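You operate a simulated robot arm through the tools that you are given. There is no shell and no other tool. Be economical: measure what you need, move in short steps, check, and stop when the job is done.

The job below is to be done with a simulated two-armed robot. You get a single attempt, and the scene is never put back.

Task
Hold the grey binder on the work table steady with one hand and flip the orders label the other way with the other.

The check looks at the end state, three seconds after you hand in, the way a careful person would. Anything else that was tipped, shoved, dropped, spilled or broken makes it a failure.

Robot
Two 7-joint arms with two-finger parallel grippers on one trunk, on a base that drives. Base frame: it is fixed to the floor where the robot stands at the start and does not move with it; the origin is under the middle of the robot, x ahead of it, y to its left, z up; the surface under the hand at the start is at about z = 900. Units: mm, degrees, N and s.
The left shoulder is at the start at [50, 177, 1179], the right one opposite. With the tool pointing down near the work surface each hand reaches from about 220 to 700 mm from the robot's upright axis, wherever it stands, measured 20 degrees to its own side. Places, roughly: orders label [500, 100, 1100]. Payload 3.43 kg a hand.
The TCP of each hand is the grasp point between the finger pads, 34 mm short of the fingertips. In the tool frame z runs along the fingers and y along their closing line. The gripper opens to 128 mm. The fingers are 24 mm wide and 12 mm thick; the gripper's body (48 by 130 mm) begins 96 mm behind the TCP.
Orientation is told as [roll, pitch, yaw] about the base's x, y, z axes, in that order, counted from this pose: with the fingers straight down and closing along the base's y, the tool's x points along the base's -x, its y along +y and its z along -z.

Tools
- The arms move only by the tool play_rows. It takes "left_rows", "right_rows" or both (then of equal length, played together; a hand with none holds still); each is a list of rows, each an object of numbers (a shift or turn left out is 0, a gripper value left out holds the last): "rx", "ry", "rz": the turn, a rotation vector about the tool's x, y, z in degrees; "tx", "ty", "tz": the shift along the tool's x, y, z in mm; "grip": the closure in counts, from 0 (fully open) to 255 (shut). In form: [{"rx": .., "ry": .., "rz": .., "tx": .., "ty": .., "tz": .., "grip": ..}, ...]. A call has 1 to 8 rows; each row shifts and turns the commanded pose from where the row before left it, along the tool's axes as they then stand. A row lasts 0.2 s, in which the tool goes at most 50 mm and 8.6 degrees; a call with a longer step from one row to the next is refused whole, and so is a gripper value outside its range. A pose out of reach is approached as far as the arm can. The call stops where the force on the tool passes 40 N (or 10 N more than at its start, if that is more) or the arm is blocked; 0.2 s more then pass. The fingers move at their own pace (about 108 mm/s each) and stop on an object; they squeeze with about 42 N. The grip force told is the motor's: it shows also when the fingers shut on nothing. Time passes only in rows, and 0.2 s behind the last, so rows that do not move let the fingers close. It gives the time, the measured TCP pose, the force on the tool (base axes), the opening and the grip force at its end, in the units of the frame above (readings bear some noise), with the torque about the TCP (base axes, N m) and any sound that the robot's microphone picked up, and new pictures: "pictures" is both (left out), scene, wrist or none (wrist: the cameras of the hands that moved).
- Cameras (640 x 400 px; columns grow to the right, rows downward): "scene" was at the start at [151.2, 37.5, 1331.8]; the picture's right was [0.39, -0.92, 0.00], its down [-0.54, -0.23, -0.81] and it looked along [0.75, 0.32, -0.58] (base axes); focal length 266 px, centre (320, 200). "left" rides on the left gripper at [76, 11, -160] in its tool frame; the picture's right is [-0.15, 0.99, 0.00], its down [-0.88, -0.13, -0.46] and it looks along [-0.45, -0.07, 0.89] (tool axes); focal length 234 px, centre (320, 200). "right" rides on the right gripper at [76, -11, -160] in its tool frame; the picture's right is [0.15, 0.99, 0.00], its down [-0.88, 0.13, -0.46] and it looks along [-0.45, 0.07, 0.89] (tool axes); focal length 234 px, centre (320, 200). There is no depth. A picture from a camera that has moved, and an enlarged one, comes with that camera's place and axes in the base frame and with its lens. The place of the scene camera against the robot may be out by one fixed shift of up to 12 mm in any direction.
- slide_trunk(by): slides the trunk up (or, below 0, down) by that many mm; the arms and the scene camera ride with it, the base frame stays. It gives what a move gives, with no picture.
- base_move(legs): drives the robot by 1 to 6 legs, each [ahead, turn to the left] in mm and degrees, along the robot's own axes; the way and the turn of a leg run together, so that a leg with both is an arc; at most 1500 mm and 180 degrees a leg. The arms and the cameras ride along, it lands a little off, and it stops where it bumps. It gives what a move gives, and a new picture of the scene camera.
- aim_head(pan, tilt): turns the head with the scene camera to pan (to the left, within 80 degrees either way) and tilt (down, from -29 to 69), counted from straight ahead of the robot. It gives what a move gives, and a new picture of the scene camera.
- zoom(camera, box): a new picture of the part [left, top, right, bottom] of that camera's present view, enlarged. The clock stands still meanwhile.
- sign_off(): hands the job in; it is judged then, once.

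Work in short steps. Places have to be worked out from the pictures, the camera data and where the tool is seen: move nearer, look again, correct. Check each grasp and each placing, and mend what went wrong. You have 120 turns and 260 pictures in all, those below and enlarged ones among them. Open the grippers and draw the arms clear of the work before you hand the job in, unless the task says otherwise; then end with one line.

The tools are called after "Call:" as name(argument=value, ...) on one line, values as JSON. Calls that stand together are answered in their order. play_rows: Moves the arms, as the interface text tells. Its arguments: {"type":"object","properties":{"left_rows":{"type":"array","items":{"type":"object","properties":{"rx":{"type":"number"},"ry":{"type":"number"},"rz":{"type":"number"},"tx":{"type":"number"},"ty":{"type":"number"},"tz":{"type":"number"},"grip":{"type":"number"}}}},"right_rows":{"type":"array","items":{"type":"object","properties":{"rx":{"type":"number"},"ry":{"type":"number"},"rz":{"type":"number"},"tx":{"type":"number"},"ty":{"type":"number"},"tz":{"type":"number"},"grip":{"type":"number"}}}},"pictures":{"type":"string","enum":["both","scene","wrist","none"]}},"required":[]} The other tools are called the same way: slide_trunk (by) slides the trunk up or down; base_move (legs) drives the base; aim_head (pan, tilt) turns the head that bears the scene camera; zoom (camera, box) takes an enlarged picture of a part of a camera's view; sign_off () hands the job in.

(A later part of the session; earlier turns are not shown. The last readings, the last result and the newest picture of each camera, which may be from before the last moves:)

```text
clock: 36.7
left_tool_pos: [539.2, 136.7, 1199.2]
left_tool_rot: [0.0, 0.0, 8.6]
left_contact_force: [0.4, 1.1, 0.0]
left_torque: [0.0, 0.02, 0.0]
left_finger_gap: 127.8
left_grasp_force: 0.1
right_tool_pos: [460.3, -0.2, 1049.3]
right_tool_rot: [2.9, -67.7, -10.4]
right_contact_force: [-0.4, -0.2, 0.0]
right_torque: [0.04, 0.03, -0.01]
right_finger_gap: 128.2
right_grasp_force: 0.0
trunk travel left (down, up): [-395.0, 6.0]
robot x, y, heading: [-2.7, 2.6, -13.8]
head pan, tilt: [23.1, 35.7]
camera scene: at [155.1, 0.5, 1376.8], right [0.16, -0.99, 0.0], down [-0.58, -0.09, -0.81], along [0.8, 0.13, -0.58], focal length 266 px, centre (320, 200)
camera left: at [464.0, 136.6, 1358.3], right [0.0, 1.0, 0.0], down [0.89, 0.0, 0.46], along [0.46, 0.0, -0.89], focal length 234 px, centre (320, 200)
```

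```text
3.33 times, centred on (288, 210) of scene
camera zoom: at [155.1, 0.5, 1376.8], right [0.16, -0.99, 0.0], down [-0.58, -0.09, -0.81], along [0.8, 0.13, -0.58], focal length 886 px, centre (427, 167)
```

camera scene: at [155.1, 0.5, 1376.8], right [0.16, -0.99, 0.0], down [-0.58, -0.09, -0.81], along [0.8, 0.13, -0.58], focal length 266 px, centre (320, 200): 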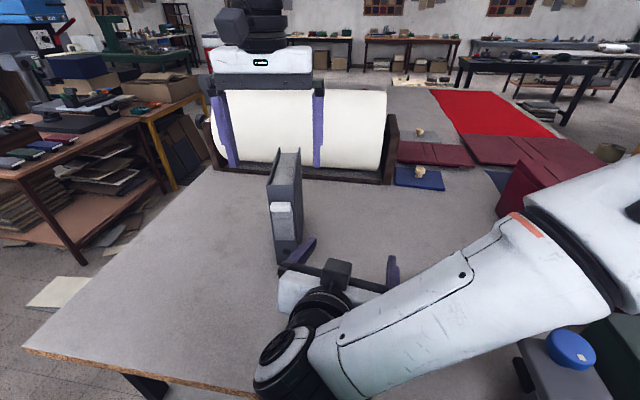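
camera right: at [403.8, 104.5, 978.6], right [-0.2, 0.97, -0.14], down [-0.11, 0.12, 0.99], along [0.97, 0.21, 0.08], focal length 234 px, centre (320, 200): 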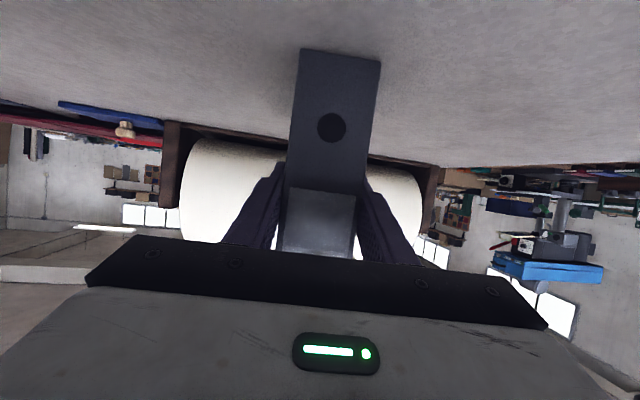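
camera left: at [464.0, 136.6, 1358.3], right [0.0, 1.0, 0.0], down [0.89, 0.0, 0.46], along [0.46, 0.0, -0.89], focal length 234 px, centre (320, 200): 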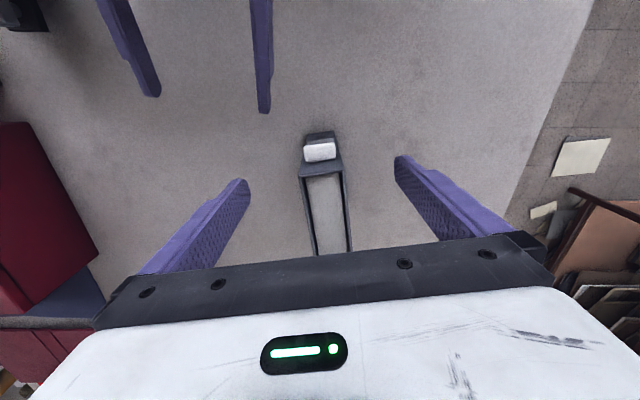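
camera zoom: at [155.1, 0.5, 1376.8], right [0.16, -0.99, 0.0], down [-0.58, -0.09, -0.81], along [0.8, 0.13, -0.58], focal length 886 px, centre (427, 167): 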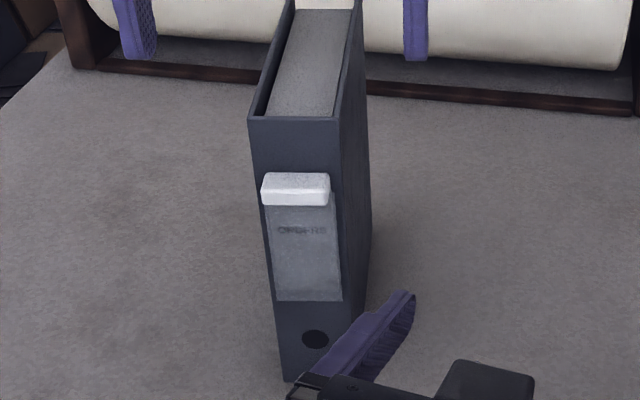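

The label has crept down by itself. It is now seated, with the tab top at about z 1078 resting on the pocket rim near 1068. Before handling it, I re-stage the right hand in front of the binder from the new stance.

Call:
play_rows(right_rows=[{"rx": -4.9, "rz": -2.4}, {"rx": -4.9, "rz": -2.4}, {"rx": -4.9, "rz": -2.4}, {"tx": 8.4, "ty": 23.6, "tz": 15.2}, {"tx": 8.4, "ty": 23.6, "tz": 15.2}, {"tx": 8.4, "ty": 23.6, "tz": 15.2}, {"tx": 8.4, "ty": 23.6, "tz": 15.2}])

```text
clock: 38.5
left_tool_pos: [539.0, 135.7, 1199.7]
left_tool_rot: [-0.1, 0.0, 8.6]
left_contact_force: [-0.4, 0.2, 0.0]
left_torque: [-0.01, -0.02, 0.01]
left_finger_gap: 128.1
left_grasp_force: 0.1
right_tool_pos: [510.9, 71.9, 1005.2]
right_tool_rot: [1.2, -68.6, 4.3]
right_contact_force: [0.0, 0.1, -0.9]
right_torque: [0.0, 0.0, 0.0]
right_finger_gap: 128.3
right_grasp_force: 0.1
trunk travel left (down, up): [-395.0, 6.0]
robot x, y, heading: [-2.1, -2.3, -13.6]
head pan, tilt: [23.1, 35.7]
stopped in row 7 (right hand): the arm was blocked; the commanded pose is now the measured one
camera scene: at [155.0, 0.0, 1376.8], right [0.16, -0.99, 0.0], down [-0.58, -0.09, -0.81], along [0.8, 0.13, -0.58], focal length 266 px, centre (320, 200)
camera right: at [335.7, 44.7, 992.5], right [-0.15, 0.98, -0.13], down [-0.11, 0.11, 0.99], along [0.98, 0.16, 0.1], focal length 234 px, centre (320, 200)
```

scene: 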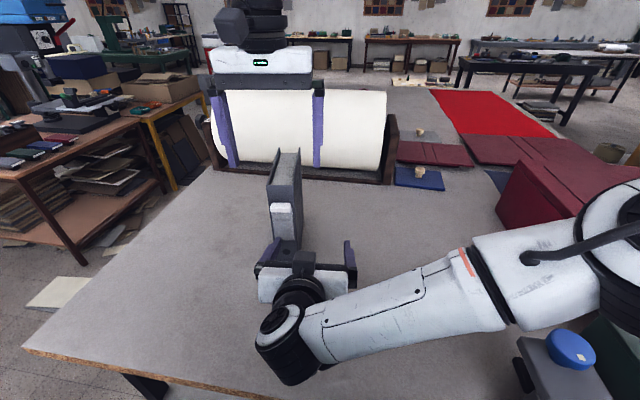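
right: 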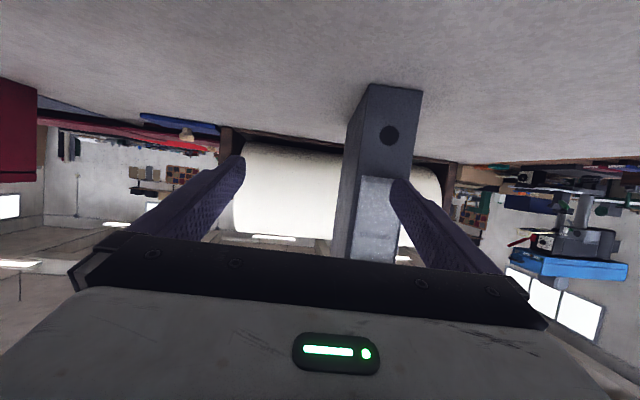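

The right arm is cramped in this stance. Turning back left by 7° brings it in front of the binder and should still leave the left arm enough range.

Call:
base_move(legs=[[0, 7]])

Call:
slide_trunk(by=5)

```text
clock: 39.5
left_tool_pos: [519.1, 201.7, 1200.1]
left_tool_rot: [-0.1, 0.0, 15.6]
left_contact_force: [-0.3, 0.5, 0.0]
left_torque: [0.0, -0.01, 0.02]
left_finger_gap: 127.8
left_grasp_force: 0.0
right_tool_pos: [497.2, 135.7, 1004.3]
right_tool_rot: [1.1, -68.7, 11.5]
right_contact_force: [-0.1, 1.0, 1.0]
right_torque: [0.02, 0.01, 0.0]
right_finger_gap: 128.2
right_grasp_force: 0.2
trunk travel left (down, up): [-395.0, 6.0]
robot x, y, heading: [-2.5, 0.6, -6.7]
head pan, tilt: [23.1, 35.7]
camera scene: at [154.1, 19.9, 1376.8], right [0.28, -0.96, 0.0], down [-0.56, -0.16, -0.81], along [0.78, 0.23, -0.58], focal length 266 px, centre (320, 200)
```

scene: 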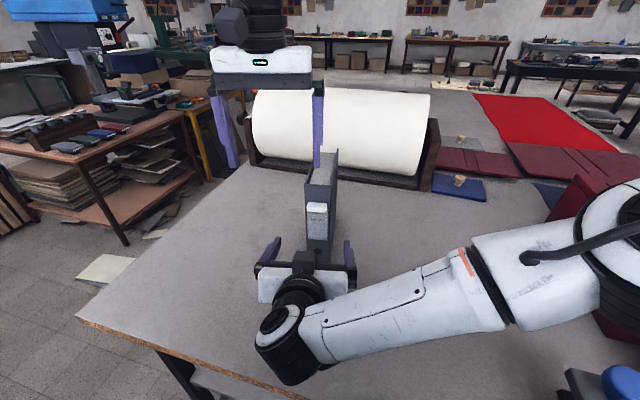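

```text
clock: 40.0
left_tool_pos: [519.4, 201.8, 1203.9]
left_tool_rot: [0.0, 0.1, 15.6]
left_contact_force: [0.5, 0.0, 0.0]
left_torque: [-0.04, 0.0, 0.03]
left_finger_gap: 127.8
left_grasp_force: 0.1
right_tool_pos: [498.7, 133.6, 1009.6]
right_tool_rot: [1.3, -68.6, 11.3]
right_contact_force: [-0.4, -0.1, 0.0]
right_torque: [0.01, -0.06, -0.01]
right_finger_gap: 127.9
right_grasp_force: 0.2
trunk travel left (down, up): [-400.0, 1.0]
robot x, y, heading: [1.9, 0.5, -6.8]
head pan, tilt: [23.1, 35.7]
```

Now I check the left hand's reach over the label from this stance.

Call:
play_rows(left_rows=[{"rz": 7.1}, {"tx": -4, "ty": -23}, {"tx": -4, "ty": -23}, {"tx": -4, "ty": -23}], pictures="none")

```text
clock: 41.0
left_tool_pos: [538.9, 158.4, 1207.6]
left_tool_rot: [0.1, 0.0, 8.6]
left_contact_force: [-0.5, -0.5, -0.2]
left_torque: [0.0, 0.0, -0.02]
left_finger_gap: 128.1
left_grasp_force: 0.1
left hand out of reach, approached as far as the arm can: row 4
right_tool_pos: [496.6, 134.7, 1010.2]
right_tool_rot: [1.2, -68.8, 11.4]
right_contact_force: [0.1, -0.4, -0.1]
right_torque: [0.06, -0.01, -0.03]
right_finger_gap: 128.1
right_grasp_force: 0.0
trunk travel left (down, up): [-400.0, 1.0]
robot x, y, heading: [-0.2, 2.3, -6.5]
head pan, tilt: [23.1, 35.7]
```

It is about 20 mm short. A further 4° to the right gives the left arm that room, and then I check both arms.

Call:
base_move(legs=[[0, -4]])

Call:
play_rows(right_rows=[{"tx": 5, "ty": 10}, {"tx": 5, "ty": 10}, {"tx": 5, "ty": 10}], pictures="none")

```text
clock: 41.9
left_tool_pos: [548.9, 118.9, 1206.3]
left_tool_rot: [0.0, 0.0, 4.7]
left_contact_force: [0.2, 0.5, -0.2]
left_torque: [0.04, -0.02, 0.05]
left_finger_gap: 128.0
left_grasp_force: 0.1
right_tool_pos: [505.6, 99.5, 1009.9]
right_tool_rot: [1.3, -68.6, 7.4]
right_contact_force: [-0.3, 0.2, -0.6]
right_torque: [0.0, 0.01, 0.02]
right_finger_gap: 127.7
right_grasp_force: 0.1
trunk travel left (down, up): [-400.0, 1.0]
robot x, y, heading: [-1.3, 1.4, -10.7]
head pan, tilt: [23.1, 35.7]
camera scene: at [155.2, 8.3, 1381.8], right [0.21, -0.98, 0.0], down [-0.57, -0.12, -0.81], along [0.79, 0.17, -0.58], focal length 266 px, centre (320, 200)
```

scene: 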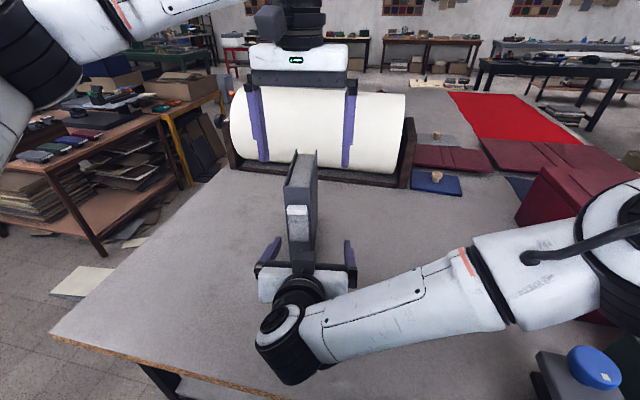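

```text
clock: 42.9
left_tool_pos: [547.7, 119.5, 1206.1]
left_tool_rot: [-0.1, 0.0, 4.7]
left_contact_force: [-0.6, -0.7, -0.7]
left_torque: [0.0, -0.04, -0.02]
left_finger_gap: 128.1
left_grasp_force: 0.2
right_tool_pos: [518.9, 102.0, 1003.3]
right_tool_rot: [2.0, -69.3, 3.6]
right_contact_force: [0.6, 0.4, -1.2]
right_torque: [-0.01, 0.04, 0.0]
right_finger_gap: 128.0
right_grasp_force: 0.0
trunk travel left (down, up): [-400.0, 1.0]
robot x, y, heading: [-0.1, 3.8, -10.6]
head pan, tilt: [23.1, 35.7]
stopped in row 3 (right hand): the arm was blocked; the commanded pose is now the measured one
```

The right arm's wrist is limited by this direction. Yawing the tool more to the left, toward the arm's line, should free it. I back off slightly while yawing.

Call:
play_rows(right_rows=[{"rx": -6.5, "rz": -2.6, "tz": -10, "tx": 3}, {"rx": -6.5, "rz": -2.6, "tz": -10, "tx": 3}, {"rx": -6.5, "rz": -2.6, "tz": -5, "tx": 2}])

```text
clock: 43.7
left_tool_pos: [548.5, 119.0, 1206.4]
left_tool_rot: [0.0, 0.0, 4.6]
left_contact_force: [0.9, 0.0, -0.3]
left_torque: [0.04, 0.04, 0.0]
left_finger_gap: 128.0
left_grasp_force: 0.0
right_tool_pos: [498.6, 91.6, 999.9]
right_tool_rot: [2.2, -69.0, 20.0]
right_contact_force: [0.5, -0.5, 0.2]
right_torque: [0.04, 0.02, 0.02]
right_finger_gap: 128.0
right_grasp_force: 0.2
right hand out of reach, approached as far as the arm can: row 3
trunk travel left (down, up): [-400.0, 1.0]
robot x, y, heading: [-1.8, -0.4, -10.6]
head pan, tilt: [23.1, 35.7]
camera scene: at [155.5, 8.4, 1381.7], right [0.21, -0.98, 0.0], down [-0.57, -0.12, -0.81], along [0.79, 0.17, -0.58], focal length 266 px, centre (320, 200)
camera right: at [338.5, 16.1, 986.6], right [-0.42, 0.9, -0.12], down [-0.15, 0.07, 0.99], along [0.9, 0.43, 0.1], focal length 234 px, centre (320, 200)
```

scene: 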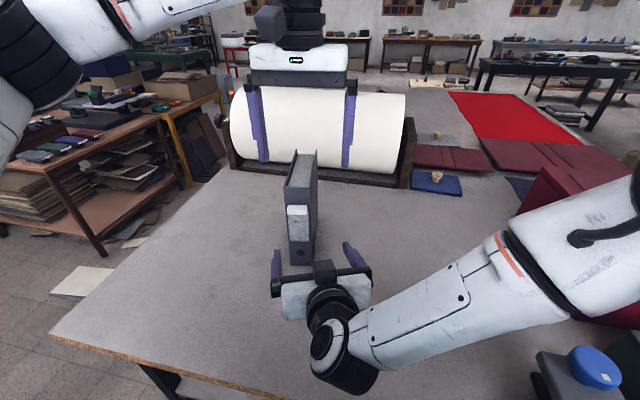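
right: 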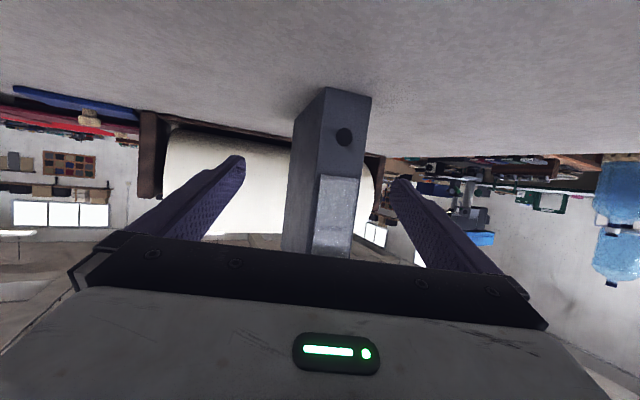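

The straddle path is clear. I advance diagonally toward the grip point.

Call:
play_rows(right_rows=[{"tz": 18, "tx": -4.5, "ty": 4.1}, {"tz": 18, "tx": -4.5, "ty": 4.1}, {"tz": 18, "tx": -4.5, "ty": 4.1}, {"tz": 18, "tx": -4.5, "ty": 4.1}, {"tz": 18, "tx": -4.5, "ty": 4.1}], pictures="wrist")

```text
clock: 45.1
left_tool_pos: [548.7, 119.7, 1206.1]
left_tool_rot: [0.1, 0.0, 4.7]
left_contact_force: [0.2, -0.7, 0.7]
left_torque: [0.01, 0.0, -0.02]
left_finger_gap: 128.1
left_grasp_force: 0.1
right_tool_pos: [596.3, 126.8, 1007.2]
right_tool_rot: [1.7, -70.4, 18.3]
right_contact_force: [0.2, 0.7, 0.2]
right_torque: [-0.02, 0.02, 0.01]
right_finger_gap: 128.0
right_grasp_force: 0.1
trunk travel left (down, up): [-400.0, 1.0]
robot x, y, heading: [-0.7, -0.1, -10.7]
head pan, tilt: [23.1, 35.7]
stopped in row 5 (right hand): the arm was blocked; the commanded pose is now the measured one
camera right: at [433.5, 56.6, 989.9], right [-0.38, 0.91, -0.13], down [-0.17, 0.07, 0.98], along [0.91, 0.4, 0.13], focal length 234 px, centre (320, 200)
```

right: 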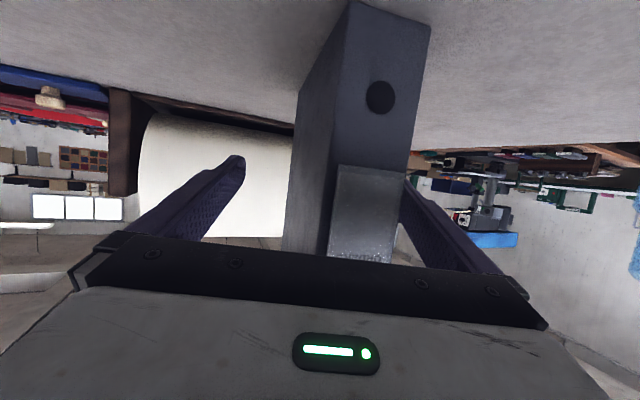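

The arm jams again before squaring up. The mirror stance looks better: turned left about 39°, the left hand holds nearly in line with its arm and the right hand flips the label. I back the right hand out the way it came and raise it.

Call:
play_rows(right_rows=[{"tz": -20, "tx": 4.5, "ty": -2}, {"tz": -20, "tx": 4.5, "ty": -2}, {"tz": -20, "tx": 4.5, "ty": -2}, {"tz": -20, "tx": 4.5, "ty": -2}, {"tz": -20, "tx": 4.5, "ty": -2}], pictures="scene")

```text
clock: 46.3
left_tool_pos: [547.7, 120.4, 1208.1]
left_tool_rot: [0.0, -0.2, 4.7]
left_contact_force: [-0.2, -0.1, 0.0]
left_torque: [-0.01, 0.03, 0.0]
left_finger_gap: 128.0
left_grasp_force: 0.1
right_tool_pos: [502.0, 83.1, 1020.3]
right_tool_rot: [1.8, -70.4, 18.6]
right_contact_force: [-0.2, -0.4, -0.6]
right_torque: [-0.02, 0.0, -0.03]
right_finger_gap: 127.9
right_grasp_force: 0.1
trunk travel left (down, up): [-400.0, 1.0]
robot x, y, heading: [4.2, -1.8, -11.0]
head pan, tilt: [23.1, 35.7]
camera scene: at [154.8, 8.9, 1381.8], right [0.21, -0.98, 0.0], down [-0.57, -0.13, -0.81], along [0.79, 0.17, -0.58], focal length 266 px, centre (320, 200)
```

scene: 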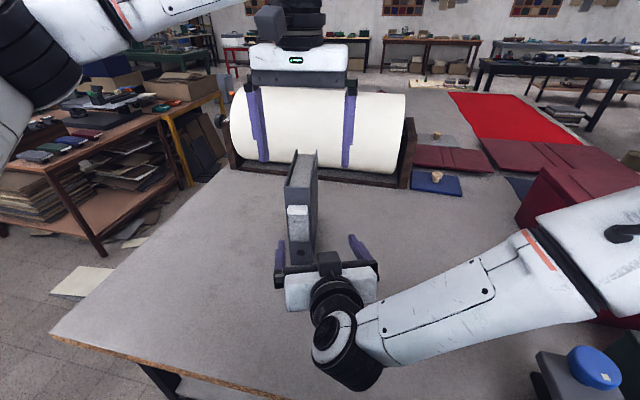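

Call:
play_rows(right_rows=[{"ty": -22, "tz": -6}, {"ty": -22, "tz": -6}, {"ty": -22, "tz": -6}, {"ty": -22, "tz": -6}, {"ty": -22, "tz": -6}, {"ty": -22, "tz": -6}, {"ty": -22, "tz": -6}], pictures="none")

Call:
play_rows(right_rows=[{"ry": 8.5, "tx": -30, "tz": -11}, {"ry": 8.5, "tx": -28, "tz": -15}, {"ry": 8.5, "tx": -26, "tz": -18}, {"ry": 8.5, "tx": -23, "tz": -22}, {"ry": 8.5, "tx": -20, "tz": -25}, {"ry": 8.5, "tx": -15, "tz": -28}, {"ry": 8.5, "tx": -10, "tz": -30}, {"ry": 8.5, "tz": -30}], pictures="scene")

```text
clock: 47.7
left_tool_pos: [548.6, 120.8, 1205.6]
left_tool_rot: [0.1, 0.0, 4.7]
left_contact_force: [0.3, 0.5, 0.5]
left_torque: [0.01, -0.01, -0.02]
left_finger_gap: 128.2
left_grasp_force: 0.1
right_tool_pos: [494.3, -3.9, 998.4]
right_tool_rot: [16.5, -63.3, -0.7]
right_contact_force: [0.3, 0.1, -0.4]
right_torque: [-0.01, -0.01, -0.03]
right_finger_gap: 127.8
right_grasp_force: 0.0
right hand out of reach, approached as far as the arm can: row 3, 4, 5, 6, 7
trunk travel left (down, up): [-400.0, 1.0]
robot x, y, heading: [2.5, 3.8, -11.0]
head pan, tilt: [23.1, 35.7]
stopped in row 7 (right hand): the arm was blocked; the commanded pose is now the measured one
```

```text
clock: 49.5
left_tool_pos: [548.2, 118.7, 1207.1]
left_tool_rot: [0.1, -0.1, 4.6]
left_contact_force: [0.0, -0.4, 0.3]
left_torque: [0.12, 0.01, 0.02]
left_finger_gap: 128.2
left_grasp_force: 0.0
right_tool_pos: [499.4, -34.3, 1238.1]
right_tool_rot: [7.4, 3.9, 15.0]
right_contact_force: [0.1, -0.5, 0.5]
right_torque: [0.06, -0.01, 0.03]
right_finger_gap: 128.1
right_grasp_force: 0.1
right hand out of reach, approached as far as the arm can: row 3, 8
trunk travel left (down, up): [-400.0, 1.0]
robot x, y, heading: [0.8, 4.5, -10.5]
head pan, tilt: [23.1, 35.7]
camera scene: at [154.4, 7.1, 1381.9], right [0.21, -0.98, 0.0], down [-0.57, -0.12, -0.81], along [0.79, 0.18, -0.58], focal length 266 px, centre (320, 200)
```

scene: 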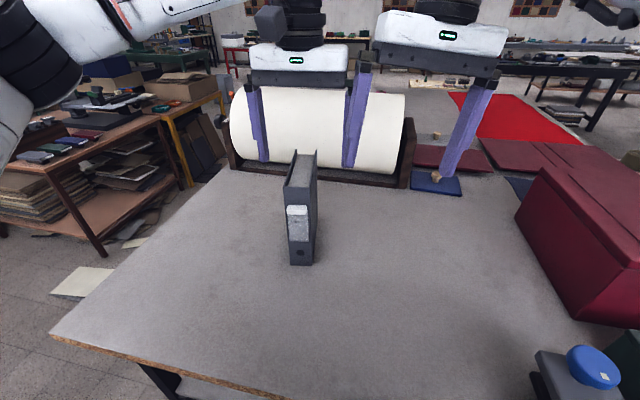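

Both hands are high and clear, so I turn the robot left to the mirror stance in two steps.

Call:
base_move(legs=[[0, 25]])

Call:
base_move(legs=[[0, 25]])

Call:
aim_head(pan=-22, tilt=36)

```text
clock: 51.2
left_tool_pos: [445.1, 341.9, 1208.3]
left_tool_rot: [-0.2, -0.2, 29.7]
left_contact_force: [-0.2, 0.0, 0.0]
left_torque: [-0.04, -0.03, 0.01]
left_finger_gap: 127.8
left_grasp_force: 0.1
right_tool_pos: [466.7, 181.9, 1239.5]
right_tool_rot: [7.1, 3.6, 39.8]
right_contact_force: [-0.1, 0.6, 0.1]
right_torque: [-0.02, -0.03, 0.01]
right_finger_gap: 128.3
right_grasp_force: 0.0
trunk travel left (down, up): [-400.0, 1.0]
robot x, y, heading: [3.8, -2.0, 14.3]
head pan, tilt: [23.1, 35.7]
camera scene: at [137.4, 74.0, 1381.9], right [0.61, -0.79, 0.0], down [-0.46, -0.35, -0.81], along [0.65, 0.49, -0.58], focal length 266 px, centre (320, 200)
```

scene: 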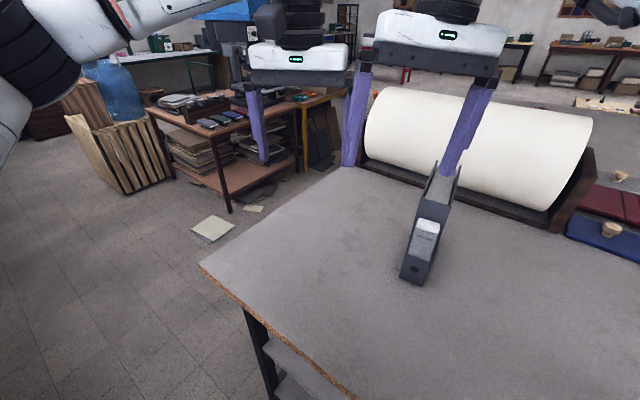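

```text
clock: 52.8
left_tool_pos: [265.8, 494.3, 1209.8]
left_tool_rot: [-0.2, -0.2, 53.9]
left_contact_force: [0.0, -0.4, 0.3]
left_torque: [0.01, -0.04, 0.01]
left_finger_gap: 127.9
left_grasp_force: 0.0
right_tool_pos: [351.1, 357.8, 1240.0]
right_tool_rot: [7.0, 3.7, 64.1]
right_contact_force: [0.0, -0.9, 0.3]
right_torque: [0.02, -0.01, -0.01]
right_finger_gap: 127.8
right_grasp_force: 0.1
trunk travel left (down, up): [-400.0, 1.0]
robot x, y, heading: [1.9, -2.7, 38.8]
head pan, tilt: [23.1, 35.7]
camera scene: at [96.5, 124.0, 1381.9], right [0.88, -0.48, 0.0], down [-0.28, -0.51, -0.81], along [0.39, 0.71, -0.58], focal length 266 px, centre (320, 200)
```

scene: 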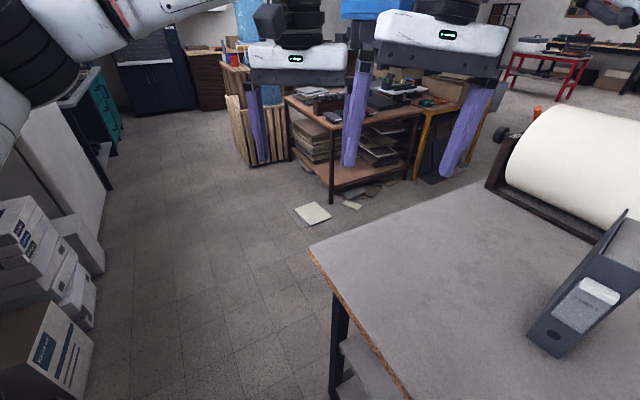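

```text
clock: 54.0
left_tool_pos: [267.6, 494.1, 1208.6]
left_tool_rot: [-0.3, -0.2, 54.0]
left_contact_force: [0.8, -0.1, -0.2]
left_torque: [-0.03, 0.03, -0.03]
left_finger_gap: 128.2
left_grasp_force: 0.0
right_tool_pos: [352.2, 357.3, 1239.1]
right_tool_rot: [7.1, 3.9, 64.2]
right_contact_force: [-0.3, 0.3, -1.1]
right_torque: [-0.01, 0.02, -0.04]
right_finger_gap: 128.1
right_grasp_force: 0.1
trunk travel left (down, up): [-400.0, 1.0]
robot x, y, heading: [1.7, 1.3, 38.7]
head pan, tilt: [-22.0, 36.0]
camera scene: at [139.3, 71.8, 1381.4], right [0.29, -0.96, 0.0], down [-0.56, -0.17, -0.81], along [0.78, 0.23, -0.59], focal length 266 px, centre (320, 200)
```

scene: 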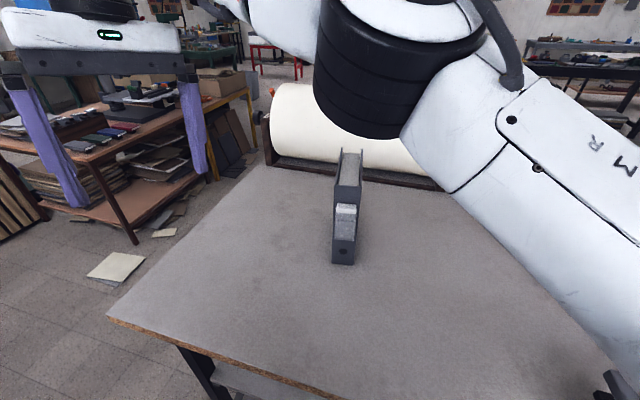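

The binder looks untouched. I move the right hand across to its own side, levelling it, then yaw to 8.5°.

Call:
play_rows(right_rows=[{"rx": 7.1, "ry": -3.9}, {"tx": 14, "ty": -30}, {"tx": 14, "ty": -30}, {"tx": 14, "ty": -30}, {"tx": 14, "ty": -30}, {"tx": 14, "ty": -30}, {"tx": 14, "ty": -30}, {"tx": 14, "ty": -30}], pictures="none")

Call:
play_rows(right_rows=[{"rz": 8}, {"rz": 8}, {"rz": 8}, {"rz": 8}, {"rz": 8}, {"rz": 8}, {"rz": 7.7}], pictures="both")

```text
clock: 55.8
left_tool_pos: [267.2, 492.5, 1208.5]
left_tool_rot: [-0.1, -0.2, 54.0]
left_contact_force: [0.8, -0.7, 1.1]
left_torque: [-0.01, 0.0, -0.02]
left_finger_gap: 128.0
left_grasp_force: 0.1
right_tool_pos: [502.3, 174.3, 1238.2]
right_tool_rot: [0.0, -0.2, 63.9]
right_contact_force: [0.1, 0.5, 0.4]
right_torque: [0.0, 0.02, 0.02]
right_finger_gap: 127.8
right_grasp_force: 0.1
trunk travel left (down, up): [-400.0, 1.0]
robot x, y, heading: [3.2, -0.7, 38.6]
head pan, tilt: [-22.0, 36.0]
```

```text
clock: 57.4
left_tool_pos: [265.9, 494.0, 1209.0]
left_tool_rot: [-0.2, -0.1, 54.0]
left_contact_force: [0.7, 0.3, 0.8]
left_torque: [-0.02, -0.01, -0.02]
left_finger_gap: 127.9
left_grasp_force: 0.1
right_tool_pos: [498.0, 177.0, 1236.9]
right_tool_rot: [0.1, 0.0, 8.1]
right_contact_force: [0.3, -0.2, 0.2]
right_torque: [0.01, 0.01, 0.02]
right_finger_gap: 128.1
right_grasp_force: 0.2
trunk travel left (down, up): [-400.0, 1.0]
robot x, y, heading: [0.4, 2.2, 38.7]
head pan, tilt: [-22.0, 36.0]
camera scene: at [139.3, 71.7, 1381.4], right [0.28, -0.96, 0.0], down [-0.56, -0.17, -0.81], along [0.78, 0.23, -0.59], focal length 266 px, centre (320, 200)
camera right: at [423.0, 155.1, 1398.2], right [-0.28, 0.96, 0.0], down [0.85, 0.25, 0.46], along [0.44, 0.13, -0.89], focal length 234 px, centre (320, 200)
```

scene: 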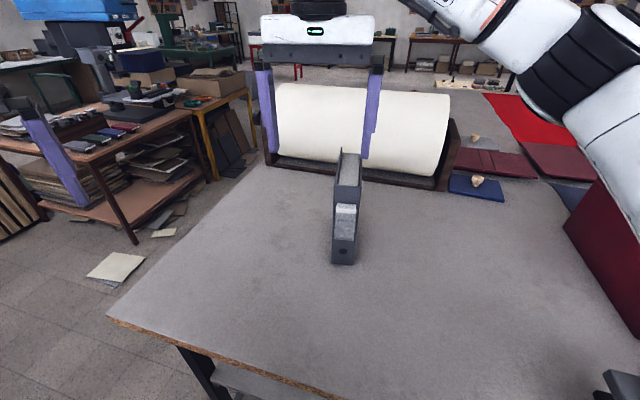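
right: 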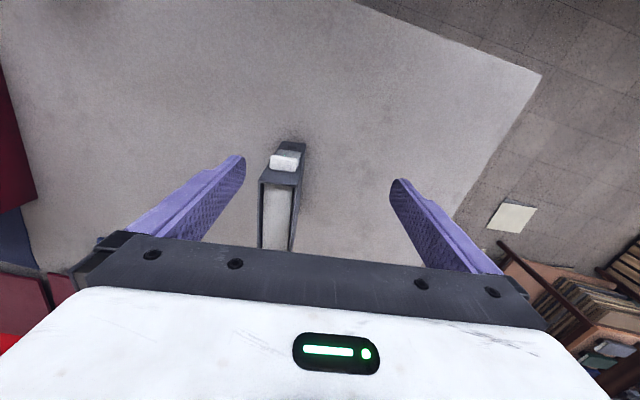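

I move the right hand over the label and test the flip range (yaw increasing) there.

Call:
play_rows(right_rows=[{"tx": -18, "ty": -23.5}, {"tx": -18, "ty": -23.5}, {"tz": 19}, {"tz": 18}], pictures="none")

Call:
play_rows(right_rows=[{"rz": -8.5}, {"rz": -8.5}, {"rz": -8.5}, {"rz": -8.5}, {"rz": -8.5}, {"rz": -8.5}, {"rz": -8.5}, {"rz": -8.5}], pictures="none")

Call:
play_rows(right_rows=[{"rz": -8.5}, {"rz": -8.5}, {"rz": -8.5}, {"rz": -8.5}, {"rz": -8.5}, {"rz": -8.5}, {"rz": -8.5}, {"rz": -8.5}], pictures="none")

Call:
play_rows(right_rows=[{"rz": -8.5}, {"rz": -8.5}, {"rz": -8.5}, {"rz": -8.5}, {"rz": -8.5}, {"rz": -1.8}], pictures="wrist")

```text
clock: 58.4
left_tool_pos: [265.7, 494.4, 1208.2]
left_tool_rot: [-0.2, -0.1, 53.9]
left_contact_force: [0.4, 0.2, -0.5]
left_torque: [0.01, 0.01, 0.01]
left_finger_gap: 127.8
left_grasp_force: 0.0
right_tool_pos: [540.8, 134.1, 1200.9]
right_tool_rot: [0.3, -0.1, 8.2]
right_contact_force: [-0.8, -0.1, 0.4]
right_torque: [-0.01, 0.01, 0.0]
right_finger_gap: 128.2
right_grasp_force: 0.1
trunk travel left (down, up): [-400.0, 1.0]
robot x, y, heading: [2.6, 4.3, 38.8]
head pan, tilt: [-22.0, 36.0]
```

```text
clock: 60.2
left_tool_pos: [265.0, 494.9, 1208.8]
left_tool_rot: [-0.2, -0.2, 53.9]
left_contact_force: [0.2, -1.1, 0.6]
left_torque: [0.0, 0.01, -0.03]
left_finger_gap: 128.1
left_grasp_force: 0.1
right_tool_pos: [539.9, 136.2, 1201.6]
right_tool_rot: [-0.2, -0.3, 76.3]
right_contact_force: [0.4, 1.1, 0.3]
right_torque: [-0.02, 0.01, -0.02]
right_finger_gap: 128.2
right_grasp_force: 0.0
trunk travel left (down, up): [-400.0, 1.0]
robot x, y, heading: [-0.9, 0.9, 38.5]
head pan, tilt: [-22.0, 36.0]
```

```text
clock: 62.0
left_tool_pos: [266.4, 493.7, 1208.2]
left_tool_rot: [-0.2, -0.3, 53.9]
left_contact_force: [0.8, -0.3, -0.7]
left_torque: [-0.04, -0.01, 0.0]
left_finger_gap: 127.9
left_grasp_force: 0.0
right_tool_pos: [251.7, 94.4, 1155.7]
right_tool_rot: [-0.2, 0.0, 144.2]
right_contact_force: [0.0, -0.1, -0.2]
right_torque: [-0.02, 0.02, 0.02]
right_finger_gap: 127.8
right_grasp_force: 0.0
right hand out of reach, approached as far as the arm can: row 1, 2, 3, 4, 5, 6, 7, 8
trunk travel left (down, up): [-400.0, 1.0]
robot x, y, heading: [1.2, -2.8, 38.6]
head pan, tilt: [-22.0, 36.0]
```

```text
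clock: 62.5
left_tool_pos: [266.3, 494.5, 1208.2]
left_tool_rot: [-0.1, -0.2, 54.0]
left_contact_force: [-0.8, 0.2, -0.7]
left_torque: [-0.01, -0.02, 0.06]
left_finger_gap: 128.2
left_grasp_force: 0.0
right_tool_pos: [214.3, 75.0, 1152.3]
right_tool_rot: [-0.5, 0.6, 157.5]
right_contact_force: [18.2, 21.4, -3.0]
right_torque: [-2.13, 1.84, 0.22]
right_finger_gap: 112.9
right_grasp_force: 0.0
right hand out of reach, approached as far as the arm can: row 1, 2
trunk travel left (down, up): [-400.0, 1.0]
robot x, y, heading: [-1.5, 0.1, 38.4]
head pan, tilt: [-22.0, 36.0]
stopped in row 2 (right hand): the force on the tool passed its limit at 87 N (the readings are from after the stop); the commanded pose is now the measured one
camera right: at [286.5, 55.9, 1313.9], right [-0.24, -0.97, -0.01], down [-0.87, 0.21, 0.45], along [-0.43, 0.12, -0.9], focal length 234 px, centre (320, 200)
```

right: 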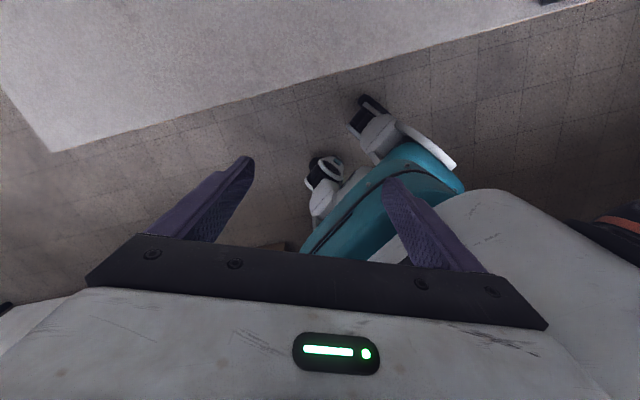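

The right hand wandered against the robot's own body when its yaw hit a limit; nothing else was touched. I move it forward again and unwind, checking each step now.

Call:
play_rows(right_rows=[{"tx": 15, "ty": -27}, {"tx": 15, "ty": -27}, {"tx": 15, "ty": -27}, {"tx": 15, "ty": -27}], pictures="scene")

```text
clock: 63.7
left_tool_pos: [266.3, 494.2, 1207.0]
left_tool_rot: [-0.2, -0.2, 54.0]
left_contact_force: [0.3, 0.0, -0.6]
left_torque: [-0.02, -0.02, 0.01]
left_finger_gap: 127.9
left_grasp_force: 0.1
right_tool_pos: [215.0, 75.7, 1153.4]
right_tool_rot: [-0.7, 0.7, 157.4]
right_contact_force: [16.0, 20.4, -2.8]
right_torque: [-2.02, 1.62, 0.17]
right_finger_gap: 114.1
right_grasp_force: 0.0
right hand out of reach, approached as far as the arm can: row 1, 2, 3, 4
trunk travel left (down, up): [-400.0, 1.0]
robot x, y, heading: [1.3, -1.4, 38.5]
head pan, tilt: [-22.0, 36.0]
stopped in row 4 (right hand): the force on the tool passed its limit at 40 N (the readings are from after the stop); the commanded pose is now the measured one
camera scene: at [139.3, 71.7, 1381.4], right [0.28, -0.96, 0.0], down [-0.56, -0.17, -0.81], along [0.78, 0.23, -0.59], focal length 266 px, centre (320, 200)
```

scene: 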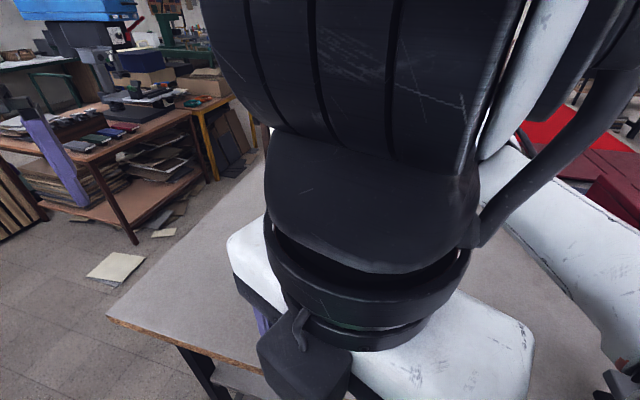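

I unwind the yaw first, since forward motion is limited at this angle.

Call:
play_rows(right_rows=[{"rz": 8}, {"rz": 8}, {"rz": 8}, {"rz": 8}], pictures="none")

```text
clock: 64.0
left_tool_pos: [267.0, 494.5, 1208.4]
left_tool_rot: [-0.2, -0.3, 54.0]
left_contact_force: [0.6, 0.3, 0.1]
left_torque: [0.02, 0.04, -0.02]
left_finger_gap: 127.9
left_grasp_force: 0.0
right_tool_pos: [219.0, 74.6, 1153.3]
right_tool_rot: [-0.7, 1.1, 155.2]
right_contact_force: [10.6, 19.4, -3.2]
right_torque: [-1.94, 1.1, -0.13]
right_finger_gap: 115.0
right_grasp_force: 0.1
trunk travel left (down, up): [-400.0, 1.0]
robot x, y, heading: [-2.8, 0.9, 38.4]
head pan, tilt: [-22.0, 36.0]
stopped in row 1 (right hand): the force on the tool passed its limit at 52 N (the readings are from after the stop); the commanded pose is now the measured one
```

A finger is pressing on the trunk, so I close the gripper to pull it away and then unwind.

Call:
play_rows(right_rows=[{"grip": 150}, {"grip": 150}, {"grip": 150}], pictures="none")

Call:
play_rows(right_rows=[{"rz": 6}, {"rz": 8}, {"rz": 8}, {"rz": 8}], pictures="none")

```text
clock: 64.8
left_tool_pos: [266.5, 493.7, 1207.6]
left_tool_rot: [-0.2, -0.2, 54.0]
left_contact_force: [0.1, 0.4, 0.1]
left_torque: [0.01, -0.01, 0.03]
left_finger_gap: 128.1
left_grasp_force: 0.1
right_tool_pos: [218.6, 73.0, 1153.6]
right_tool_rot: [-0.5, 1.2, 155.6]
right_contact_force: [-0.8, 0.6, 0.5]
right_torque: [-0.01, 0.02, -0.02]
right_finger_gap: 52.8
right_grasp_force: 0.1
trunk travel left (down, up): [-400.0, 1.0]
robot x, y, heading: [-5.0, 3.8, 38.4]
head pan, tilt: [-22.0, 36.0]
```

```text
clock: 65.8
left_tool_pos: [266.8, 493.7, 1208.5]
left_tool_rot: [-0.3, -0.2, 54.0]
left_contact_force: [-0.5, -1.0, 0.0]
left_torque: [0.0, 0.01, 0.02]
left_finger_gap: 128.0
left_grasp_force: 0.1
right_tool_pos: [218.0, 75.3, 1151.4]
right_tool_rot: [-1.1, 0.7, 125.4]
right_contact_force: [-0.6, 0.0, -0.3]
right_torque: [0.03, -0.01, 0.01]
right_finger_gap: 52.7
right_grasp_force: 0.1
trunk travel left (down, up): [-400.0, 1.0]
robot x, y, heading: [-1.3, -0.6, 38.3]
head pan, tilt: [-22.0, 36.0]
```

Call:
play_rows(right_rows=[{"ty": -30}, {"ty": -30}, {"ty": -30}, {"tz": -25}, {"tz": -25}, {"rz": 8}, {"rz": 8}, {"rz": 8}], pictures="none")

Call:
play_rows(right_rows=[{"rz": 8.5}, {"rz": 8.5}, {"rz": 8.5}, {"rz": 8.5}, {"rz": 8.5}, {"rz": 8.5}, {"rz": 8.5}], pictures="scene")

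```text
clock: 67.6
left_tool_pos: [266.3, 493.8, 1207.8]
left_tool_rot: [-0.2, -0.2, 54.0]
left_contact_force: [0.3, 0.1, 0.2]
left_torque: [0.02, -0.01, -0.01]
left_finger_gap: 128.3
left_grasp_force: 0.0
right_tool_pos: [289.8, 125.2, 1203.6]
right_tool_rot: [-1.3, 0.2, 101.3]
right_contact_force: [-0.1, 0.8, -1.3]
right_torque: [0.0, -0.01, 0.01]
right_finger_gap: 52.5
right_grasp_force: 0.0
trunk travel left (down, up): [-400.0, 1.0]
robot x, y, heading: [5.0, -1.4, 38.3]
head pan, tilt: [-22.0, 36.0]
```

```text
clock: 69.2
left_tool_pos: [267.5, 494.0, 1208.9]
left_tool_rot: [-0.2, -0.3, 54.1]
left_contact_force: [0.1, 0.0, 0.3]
left_torque: [0.0, 0.01, -0.01]
left_finger_gap: 127.9
left_grasp_force: 0.0
right_tool_pos: [290.5, 125.5, 1204.6]
right_tool_rot: [-0.9, -1.0, 42.0]
right_contact_force: [0.4, -0.4, 0.1]
right_torque: [-0.01, 0.01, 0.01]
right_finger_gap: 52.7
right_grasp_force: 0.1
trunk travel left (down, up): [-400.0, 1.0]
robot x, y, heading: [-1.4, 0.8, 38.4]
head pan, tilt: [-22.0, 36.0]
camera scene: at [139.3, 71.7, 1381.4], right [0.28, -0.96, 0.0], down [-0.56, -0.17, -0.81], along [0.78, 0.23, -0.59], focal length 266 px, centre (320, 200)
```

scene: 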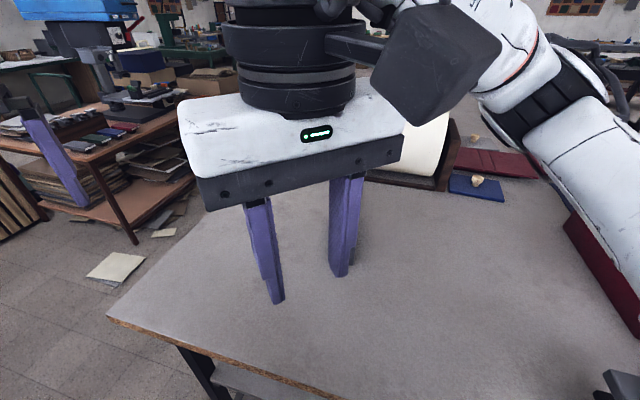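

I bring the right arm to a natural pose on its own side, then retest the flip direction carefully.

Call:
play_rows(right_rows=[{"tx": -18.6, "ty": -31.4, "tz": 7, "rx": -0.9, "ry": 1, "grip": 0}, {"tx": -18.6, "ty": -31.4, "tz": 7}, {"tx": -18.6, "ty": -31.4, "tz": 7}, {"tx": -18.6, "ty": -31.4, "tz": 7}, {"tx": -18.6, "ty": -31.4, "tz": 7}, {"tx": -18.6, "ty": -31.4, "tz": 7}, {"tx": -18.6, "ty": -31.4, "tz": 7}], pictures="scene")

```text
clock: 70.8
left_tool_pos: [266.1, 493.1, 1207.6]
left_tool_rot: [-0.1, -0.1, 54.0]
left_contact_force: [-0.3, 0.4, -0.8]
left_torque: [0.0, 0.03, -0.01]
left_finger_gap: 128.0
left_grasp_force: 0.1
right_tool_pos: [533.0, 49.9, 1157.0]
right_tool_rot: [0.0, 0.0, 42.1]
right_contact_force: [-1.1, -0.3, 0.1]
right_torque: [0.0, 0.01, 0.0]
right_finger_gap: 128.0
right_grasp_force: 0.1
trunk travel left (down, up): [-400.0, 1.0]
robot x, y, heading: [-0.7, 3.5, 38.6]
head pan, tilt: [-22.0, 36.0]
camera scene: at [139.8, 71.5, 1381.3], right [0.28, -0.96, 0.0], down [-0.56, -0.17, -0.81], along [0.78, 0.23, -0.59], focal length 266 px, centre (320, 200)
```

scene: 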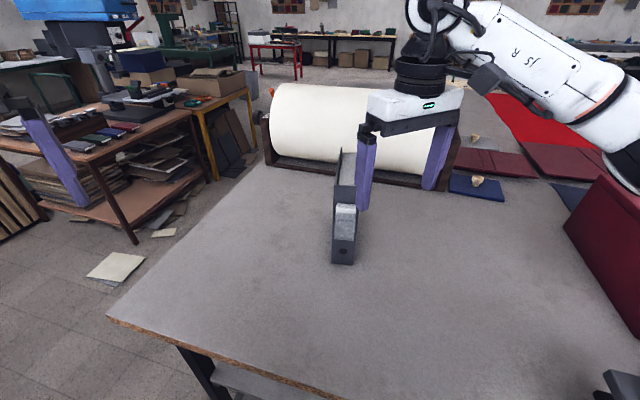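

Call:
play_rows(right_rows=[{"rz": -8.5}, {"rz": -8.5}, {"rz": -8.5}, {"rz": -8.5}, {"rz": -8.5}, {"rz": -8.5}], pictures="none")

```text
clock: 72.2
left_tool_pos: [266.5, 494.1, 1208.8]
left_tool_rot: [-0.2, -0.2, 54.0]
left_contact_force: [0.3, 0.1, -0.4]
left_torque: [0.04, 0.04, 0.01]
left_finger_gap: 127.9
left_grasp_force: 0.0
right_tool_pos: [464.9, 61.6, 1150.2]
right_tool_rot: [0.0, -0.1, 93.2]
right_contact_force: [-0.2, 0.1, 0.5]
right_torque: [-0.01, 0.01, -0.03]
right_finger_gap: 128.0
right_grasp_force: 0.1
right hand out of reach, approached as far as the arm can: row 5, 6
trunk travel left (down, up): [-400.0, 1.0]
robot x, y, heading: [-2.6, -0.1, 38.8]
head pan, tilt: [-22.0, 36.0]
```

Positive yaw is limited at about +40° relative, so the joint range must lie on the other side. I test negative yaw.

Call:
play_rows(right_rows=[{"rz": 8.5}, {"rz": 8.5}, {"rz": 8.5}, {"rz": 8.5}, {"rz": 8.5}, {"rz": 8.5}, {"rz": 8.5}, {"rz": 8.5}], pictures="none")

Call:
play_rows(right_rows=[{"rz": 8.5}, {"rz": 8.5}, {"rz": 8.5}, {"rz": 8.5}, {"rz": 8.5}, {"rz": 8.5}, {"rz": 8.5}, {"rz": 8.5}], pictures="none")

```text
clock: 74.0
left_tool_pos: [266.1, 493.5, 1206.7]
left_tool_rot: [-0.2, -0.3, 53.9]
left_contact_force: [0.6, -0.2, 0.4]
left_torque: [-0.01, -0.01, 0.02]
left_finger_gap: 127.9
left_grasp_force: 0.0
right_tool_pos: [465.5, 63.8, 1150.4]
right_tool_rot: [0.1, 0.1, 24.9]
right_contact_force: [-0.6, 0.6, -0.3]
right_torque: [-0.03, 0.02, -0.01]
right_finger_gap: 127.9
right_grasp_force: 0.0
trunk travel left (down, up): [-400.0, 1.0]
robot x, y, heading: [-0.9, 0.0, 38.3]
head pan, tilt: [-22.0, 36.0]
```

```text
clock: 75.8
left_tool_pos: [266.8, 494.5, 1208.3]
left_tool_rot: [-0.2, -0.2, 54.0]
left_contact_force: [0.2, 0.3, -0.5]
left_torque: [0.0, 0.01, -0.01]
left_finger_gap: 127.9
left_grasp_force: 0.2
right_tool_pos: [465.9, 62.6, 1150.2]
right_tool_rot: [-0.1, 0.0, -43.0]
right_contact_force: [-0.4, -0.5, -0.2]
right_torque: [0.04, 0.01, 0.0]
right_finger_gap: 127.9
right_grasp_force: 0.0
trunk travel left (down, up): [-400.0, 1.0]
robot x, y, heading: [1.9, 2.3, 38.8]
head pan, tilt: [-22.0, 36.0]
```

Call:
play_rows(right_rows=[{"rz": 8.5}, {"rz": 8.5}, {"rz": 8.5}, {"rz": 8.5}, {"rz": 8.5}, {"rz": 8.5}, {"rz": 8.5}, {"rz": 8.5}], pictures="none")

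Call:
play_rows(right_rows=[{"rz": 8.5}, {"rz": 8.5}, {"rz": 8.5}, {"rz": 8.5}, {"rz": 8.5}, {"rz": 8.5}, {"rz": 8.5}], pictures="none")

```text
clock: 77.6
left_tool_pos: [266.6, 493.5, 1208.4]
left_tool_rot: [-0.2, -0.2, 53.9]
left_contact_force: [-0.2, 0.4, 0.4]
left_torque: [0.0, 0.0, 0.0]
left_finger_gap: 128.0
left_grasp_force: 0.1
right_tool_pos: [465.1, 61.9, 1151.3]
right_tool_rot: [-0.2, 0.0, -111.0]
right_contact_force: [0.6, -0.1, -0.2]
right_torque: [-0.02, 0.0, 0.01]
right_finger_gap: 128.1
right_grasp_force: 0.0
trunk travel left (down, up): [-400.0, 1.0]
robot x, y, heading: [3.3, -0.2, 38.5]
head pan, tilt: [-22.0, 36.0]
```

```text
clock: 79.2
left_tool_pos: [266.9, 494.0, 1208.5]
left_tool_rot: [-0.2, -0.3, 53.9]
left_contact_force: [-0.4, -0.5, -0.3]
left_torque: [0.02, 0.0, -0.01]
left_finger_gap: 128.1
left_grasp_force: 0.1
right_tool_pos: [465.8, 63.1, 1150.0]
right_tool_rot: [-0.1, 0.0, -170.5]
right_contact_force: [0.8, 0.4, -0.1]
right_torque: [0.01, 0.0, 0.02]
right_finger_gap: 128.0
right_grasp_force: 0.0
trunk travel left (down, up): [-400.0, 1.0]
robot x, y, heading: [0.6, 1.8, 38.5]
head pan, tilt: [-22.0, 36.0]
```

The flip works through negative yaw. I move the right hand aside and bring the left hand toward the front of the binder.

Call:
play_rows(right_rows=[{"ty": 25, "tz": -13}, {"ty": 25, "tz": -13}, {"ty": 25, "tz": -13}, {"ty": 25, "tz": -13}, {"ty": 25, "tz": -13}, {"ty": 25, "tz": -13}], left_rows=[{"rz": 7.6}, {"rz": 7.6}, {"rz": 7.6}, {"rz": 7.6}, {"rz": 7.6}, {"rz": 7.5}], pictures="none")

Call:
play_rows(left_rows=[{"tx": -14, "ty": -44}, {"tx": -14, "ty": -44}, {"tx": -14, "ty": -44}, {"tx": -14, "ty": -44}, {"tx": -14, "ty": -44}, {"tx": -14, "ty": -44}], pictures="scene")

```text
clock: 80.6
left_tool_pos: [266.3, 492.4, 1209.3]
left_tool_rot: [0.0, -0.2, 8.4]
left_contact_force: [-0.1, 0.3, -0.6]
left_torque: [0.06, 0.01, 0.01]
left_finger_gap: 127.7
left_grasp_force: 0.0
right_tool_pos: [489.1, -85.6, 1229.3]
right_tool_rot: [-0.2, -0.1, -170.4]
right_contact_force: [-0.1, 0.1, -0.8]
right_torque: [0.03, 0.0, -0.04]
right_finger_gap: 128.3
right_grasp_force: 0.0
trunk travel left (down, up): [-400.0, 1.0]
robot x, y, heading: [1.4, 0.5, 38.6]
head pan, tilt: [-22.0, 36.0]
```

```text
clock: 82.0
left_tool_pos: [251.8, 389.0, 1206.2]
left_tool_rot: [0.1, -0.5, 8.4]
left_contact_force: [0.8, -0.6, -0.1]
left_torque: [0.0, 0.03, 0.08]
left_finger_gap: 127.8
left_grasp_force: 0.0
left hand out of reach, approached as far as the arm can: row 1, 2, 3, 4, 5, 6
right_tool_pos: [490.2, -84.8, 1229.2]
right_tool_rot: [0.1, -0.1, -170.5]
right_contact_force: [0.4, -0.9, 0.7]
right_torque: [0.04, 0.02, 0.03]
right_finger_gap: 128.2
right_grasp_force: 0.1
trunk travel left (down, up): [-400.0, 1.0]
robot x, y, heading: [1.4, -1.5, 38.4]
head pan, tilt: [-22.0, 36.0]
camera scene: at [139.4, 71.1, 1381.4], right [0.28, -0.96, 0.0], down [-0.56, -0.17, -0.81], along [0.78, 0.23, -0.59], focal length 266 px, centre (320, 200)
```

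scene: 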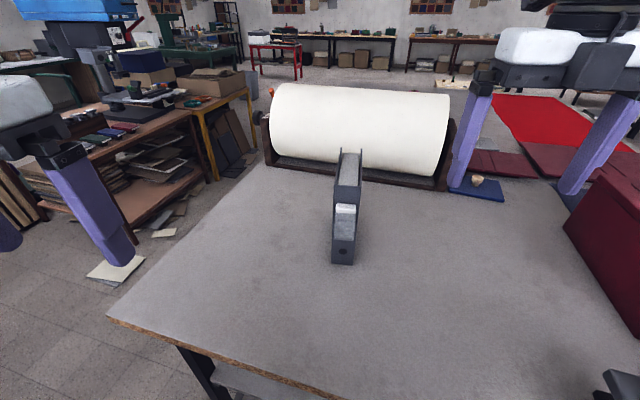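

Lower heights gave more cross-body freedom, so I lower the left hand to z≈1040 first and then bring it across.

Call:
play_rows(left_rows=[{"tz": 34}, {"tz": 34}, {"tz": 34}, {"tz": 34}, {"tz": 34}], pictures="none")

Call:
play_rows(left_rows=[{"tx": -15, "ty": -35}, {"tx": -15, "ty": -35}, {"tx": -15, "ty": -35}, {"tx": -15, "ty": -35}, {"tx": -15, "ty": -35}], pictures="scene")

```text
clock: 83.2
left_tool_pos: [254.0, 390.8, 1035.0]
left_tool_rot: [0.0, -0.4, 8.5]
left_contact_force: [0.0, 0.2, -0.4]
left_torque: [0.0, 0.03, 0.02]
left_finger_gap: 128.0
left_grasp_force: 0.0
right_tool_pos: [489.7, -83.6, 1228.4]
right_tool_rot: [0.1, 0.0, -170.4]
right_contact_force: [-0.3, 0.2, -0.2]
right_torque: [0.01, -0.02, -0.01]
right_finger_gap: 128.1
right_grasp_force: 0.2
trunk travel left (down, up): [-400.0, 1.0]
robot x, y, heading: [1.1, -1.4, 38.4]
head pan, tilt: [-22.0, 36.0]
```

```text
clock: 84.4
left_tool_pos: [225.5, 314.0, 1058.2]
left_tool_rot: [0.0, -0.5, 8.4]
left_contact_force: [-0.5, -0.1, 1.6]
left_torque: [0.01, 0.02, 0.0]
left_finger_gap: 128.2
left_grasp_force: 0.0
left hand out of reach, approached as far as the arm can: row 1, 2, 3, 4, 5
right_tool_pos: [489.3, -84.2, 1228.9]
right_tool_rot: [-0.1, 0.0, -170.4]
right_contact_force: [0.8, 0.5, -0.4]
right_torque: [0.0, 0.01, 0.0]
right_finger_gap: 128.0
right_grasp_force: 0.1
trunk travel left (down, up): [-400.0, 1.0]
robot x, y, heading: [-1.8, -2.9, 38.5]
head pan, tilt: [-22.0, 36.0]
camera scene: at [139.2, 71.5, 1381.4], right [0.28, -0.96, 0.0], down [-0.56, -0.17, -0.81], along [0.78, 0.23, -0.59], focal length 266 px, centre (320, 200)
```

scene: 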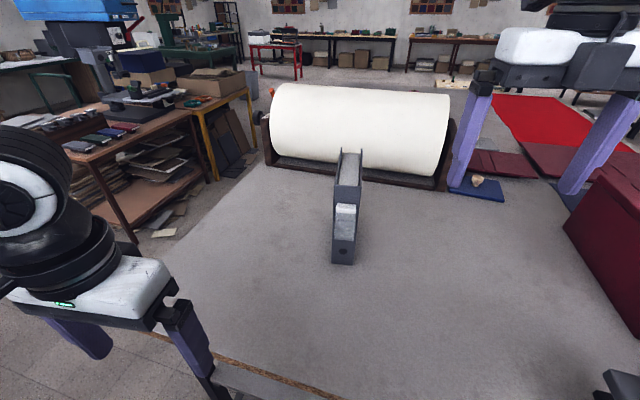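

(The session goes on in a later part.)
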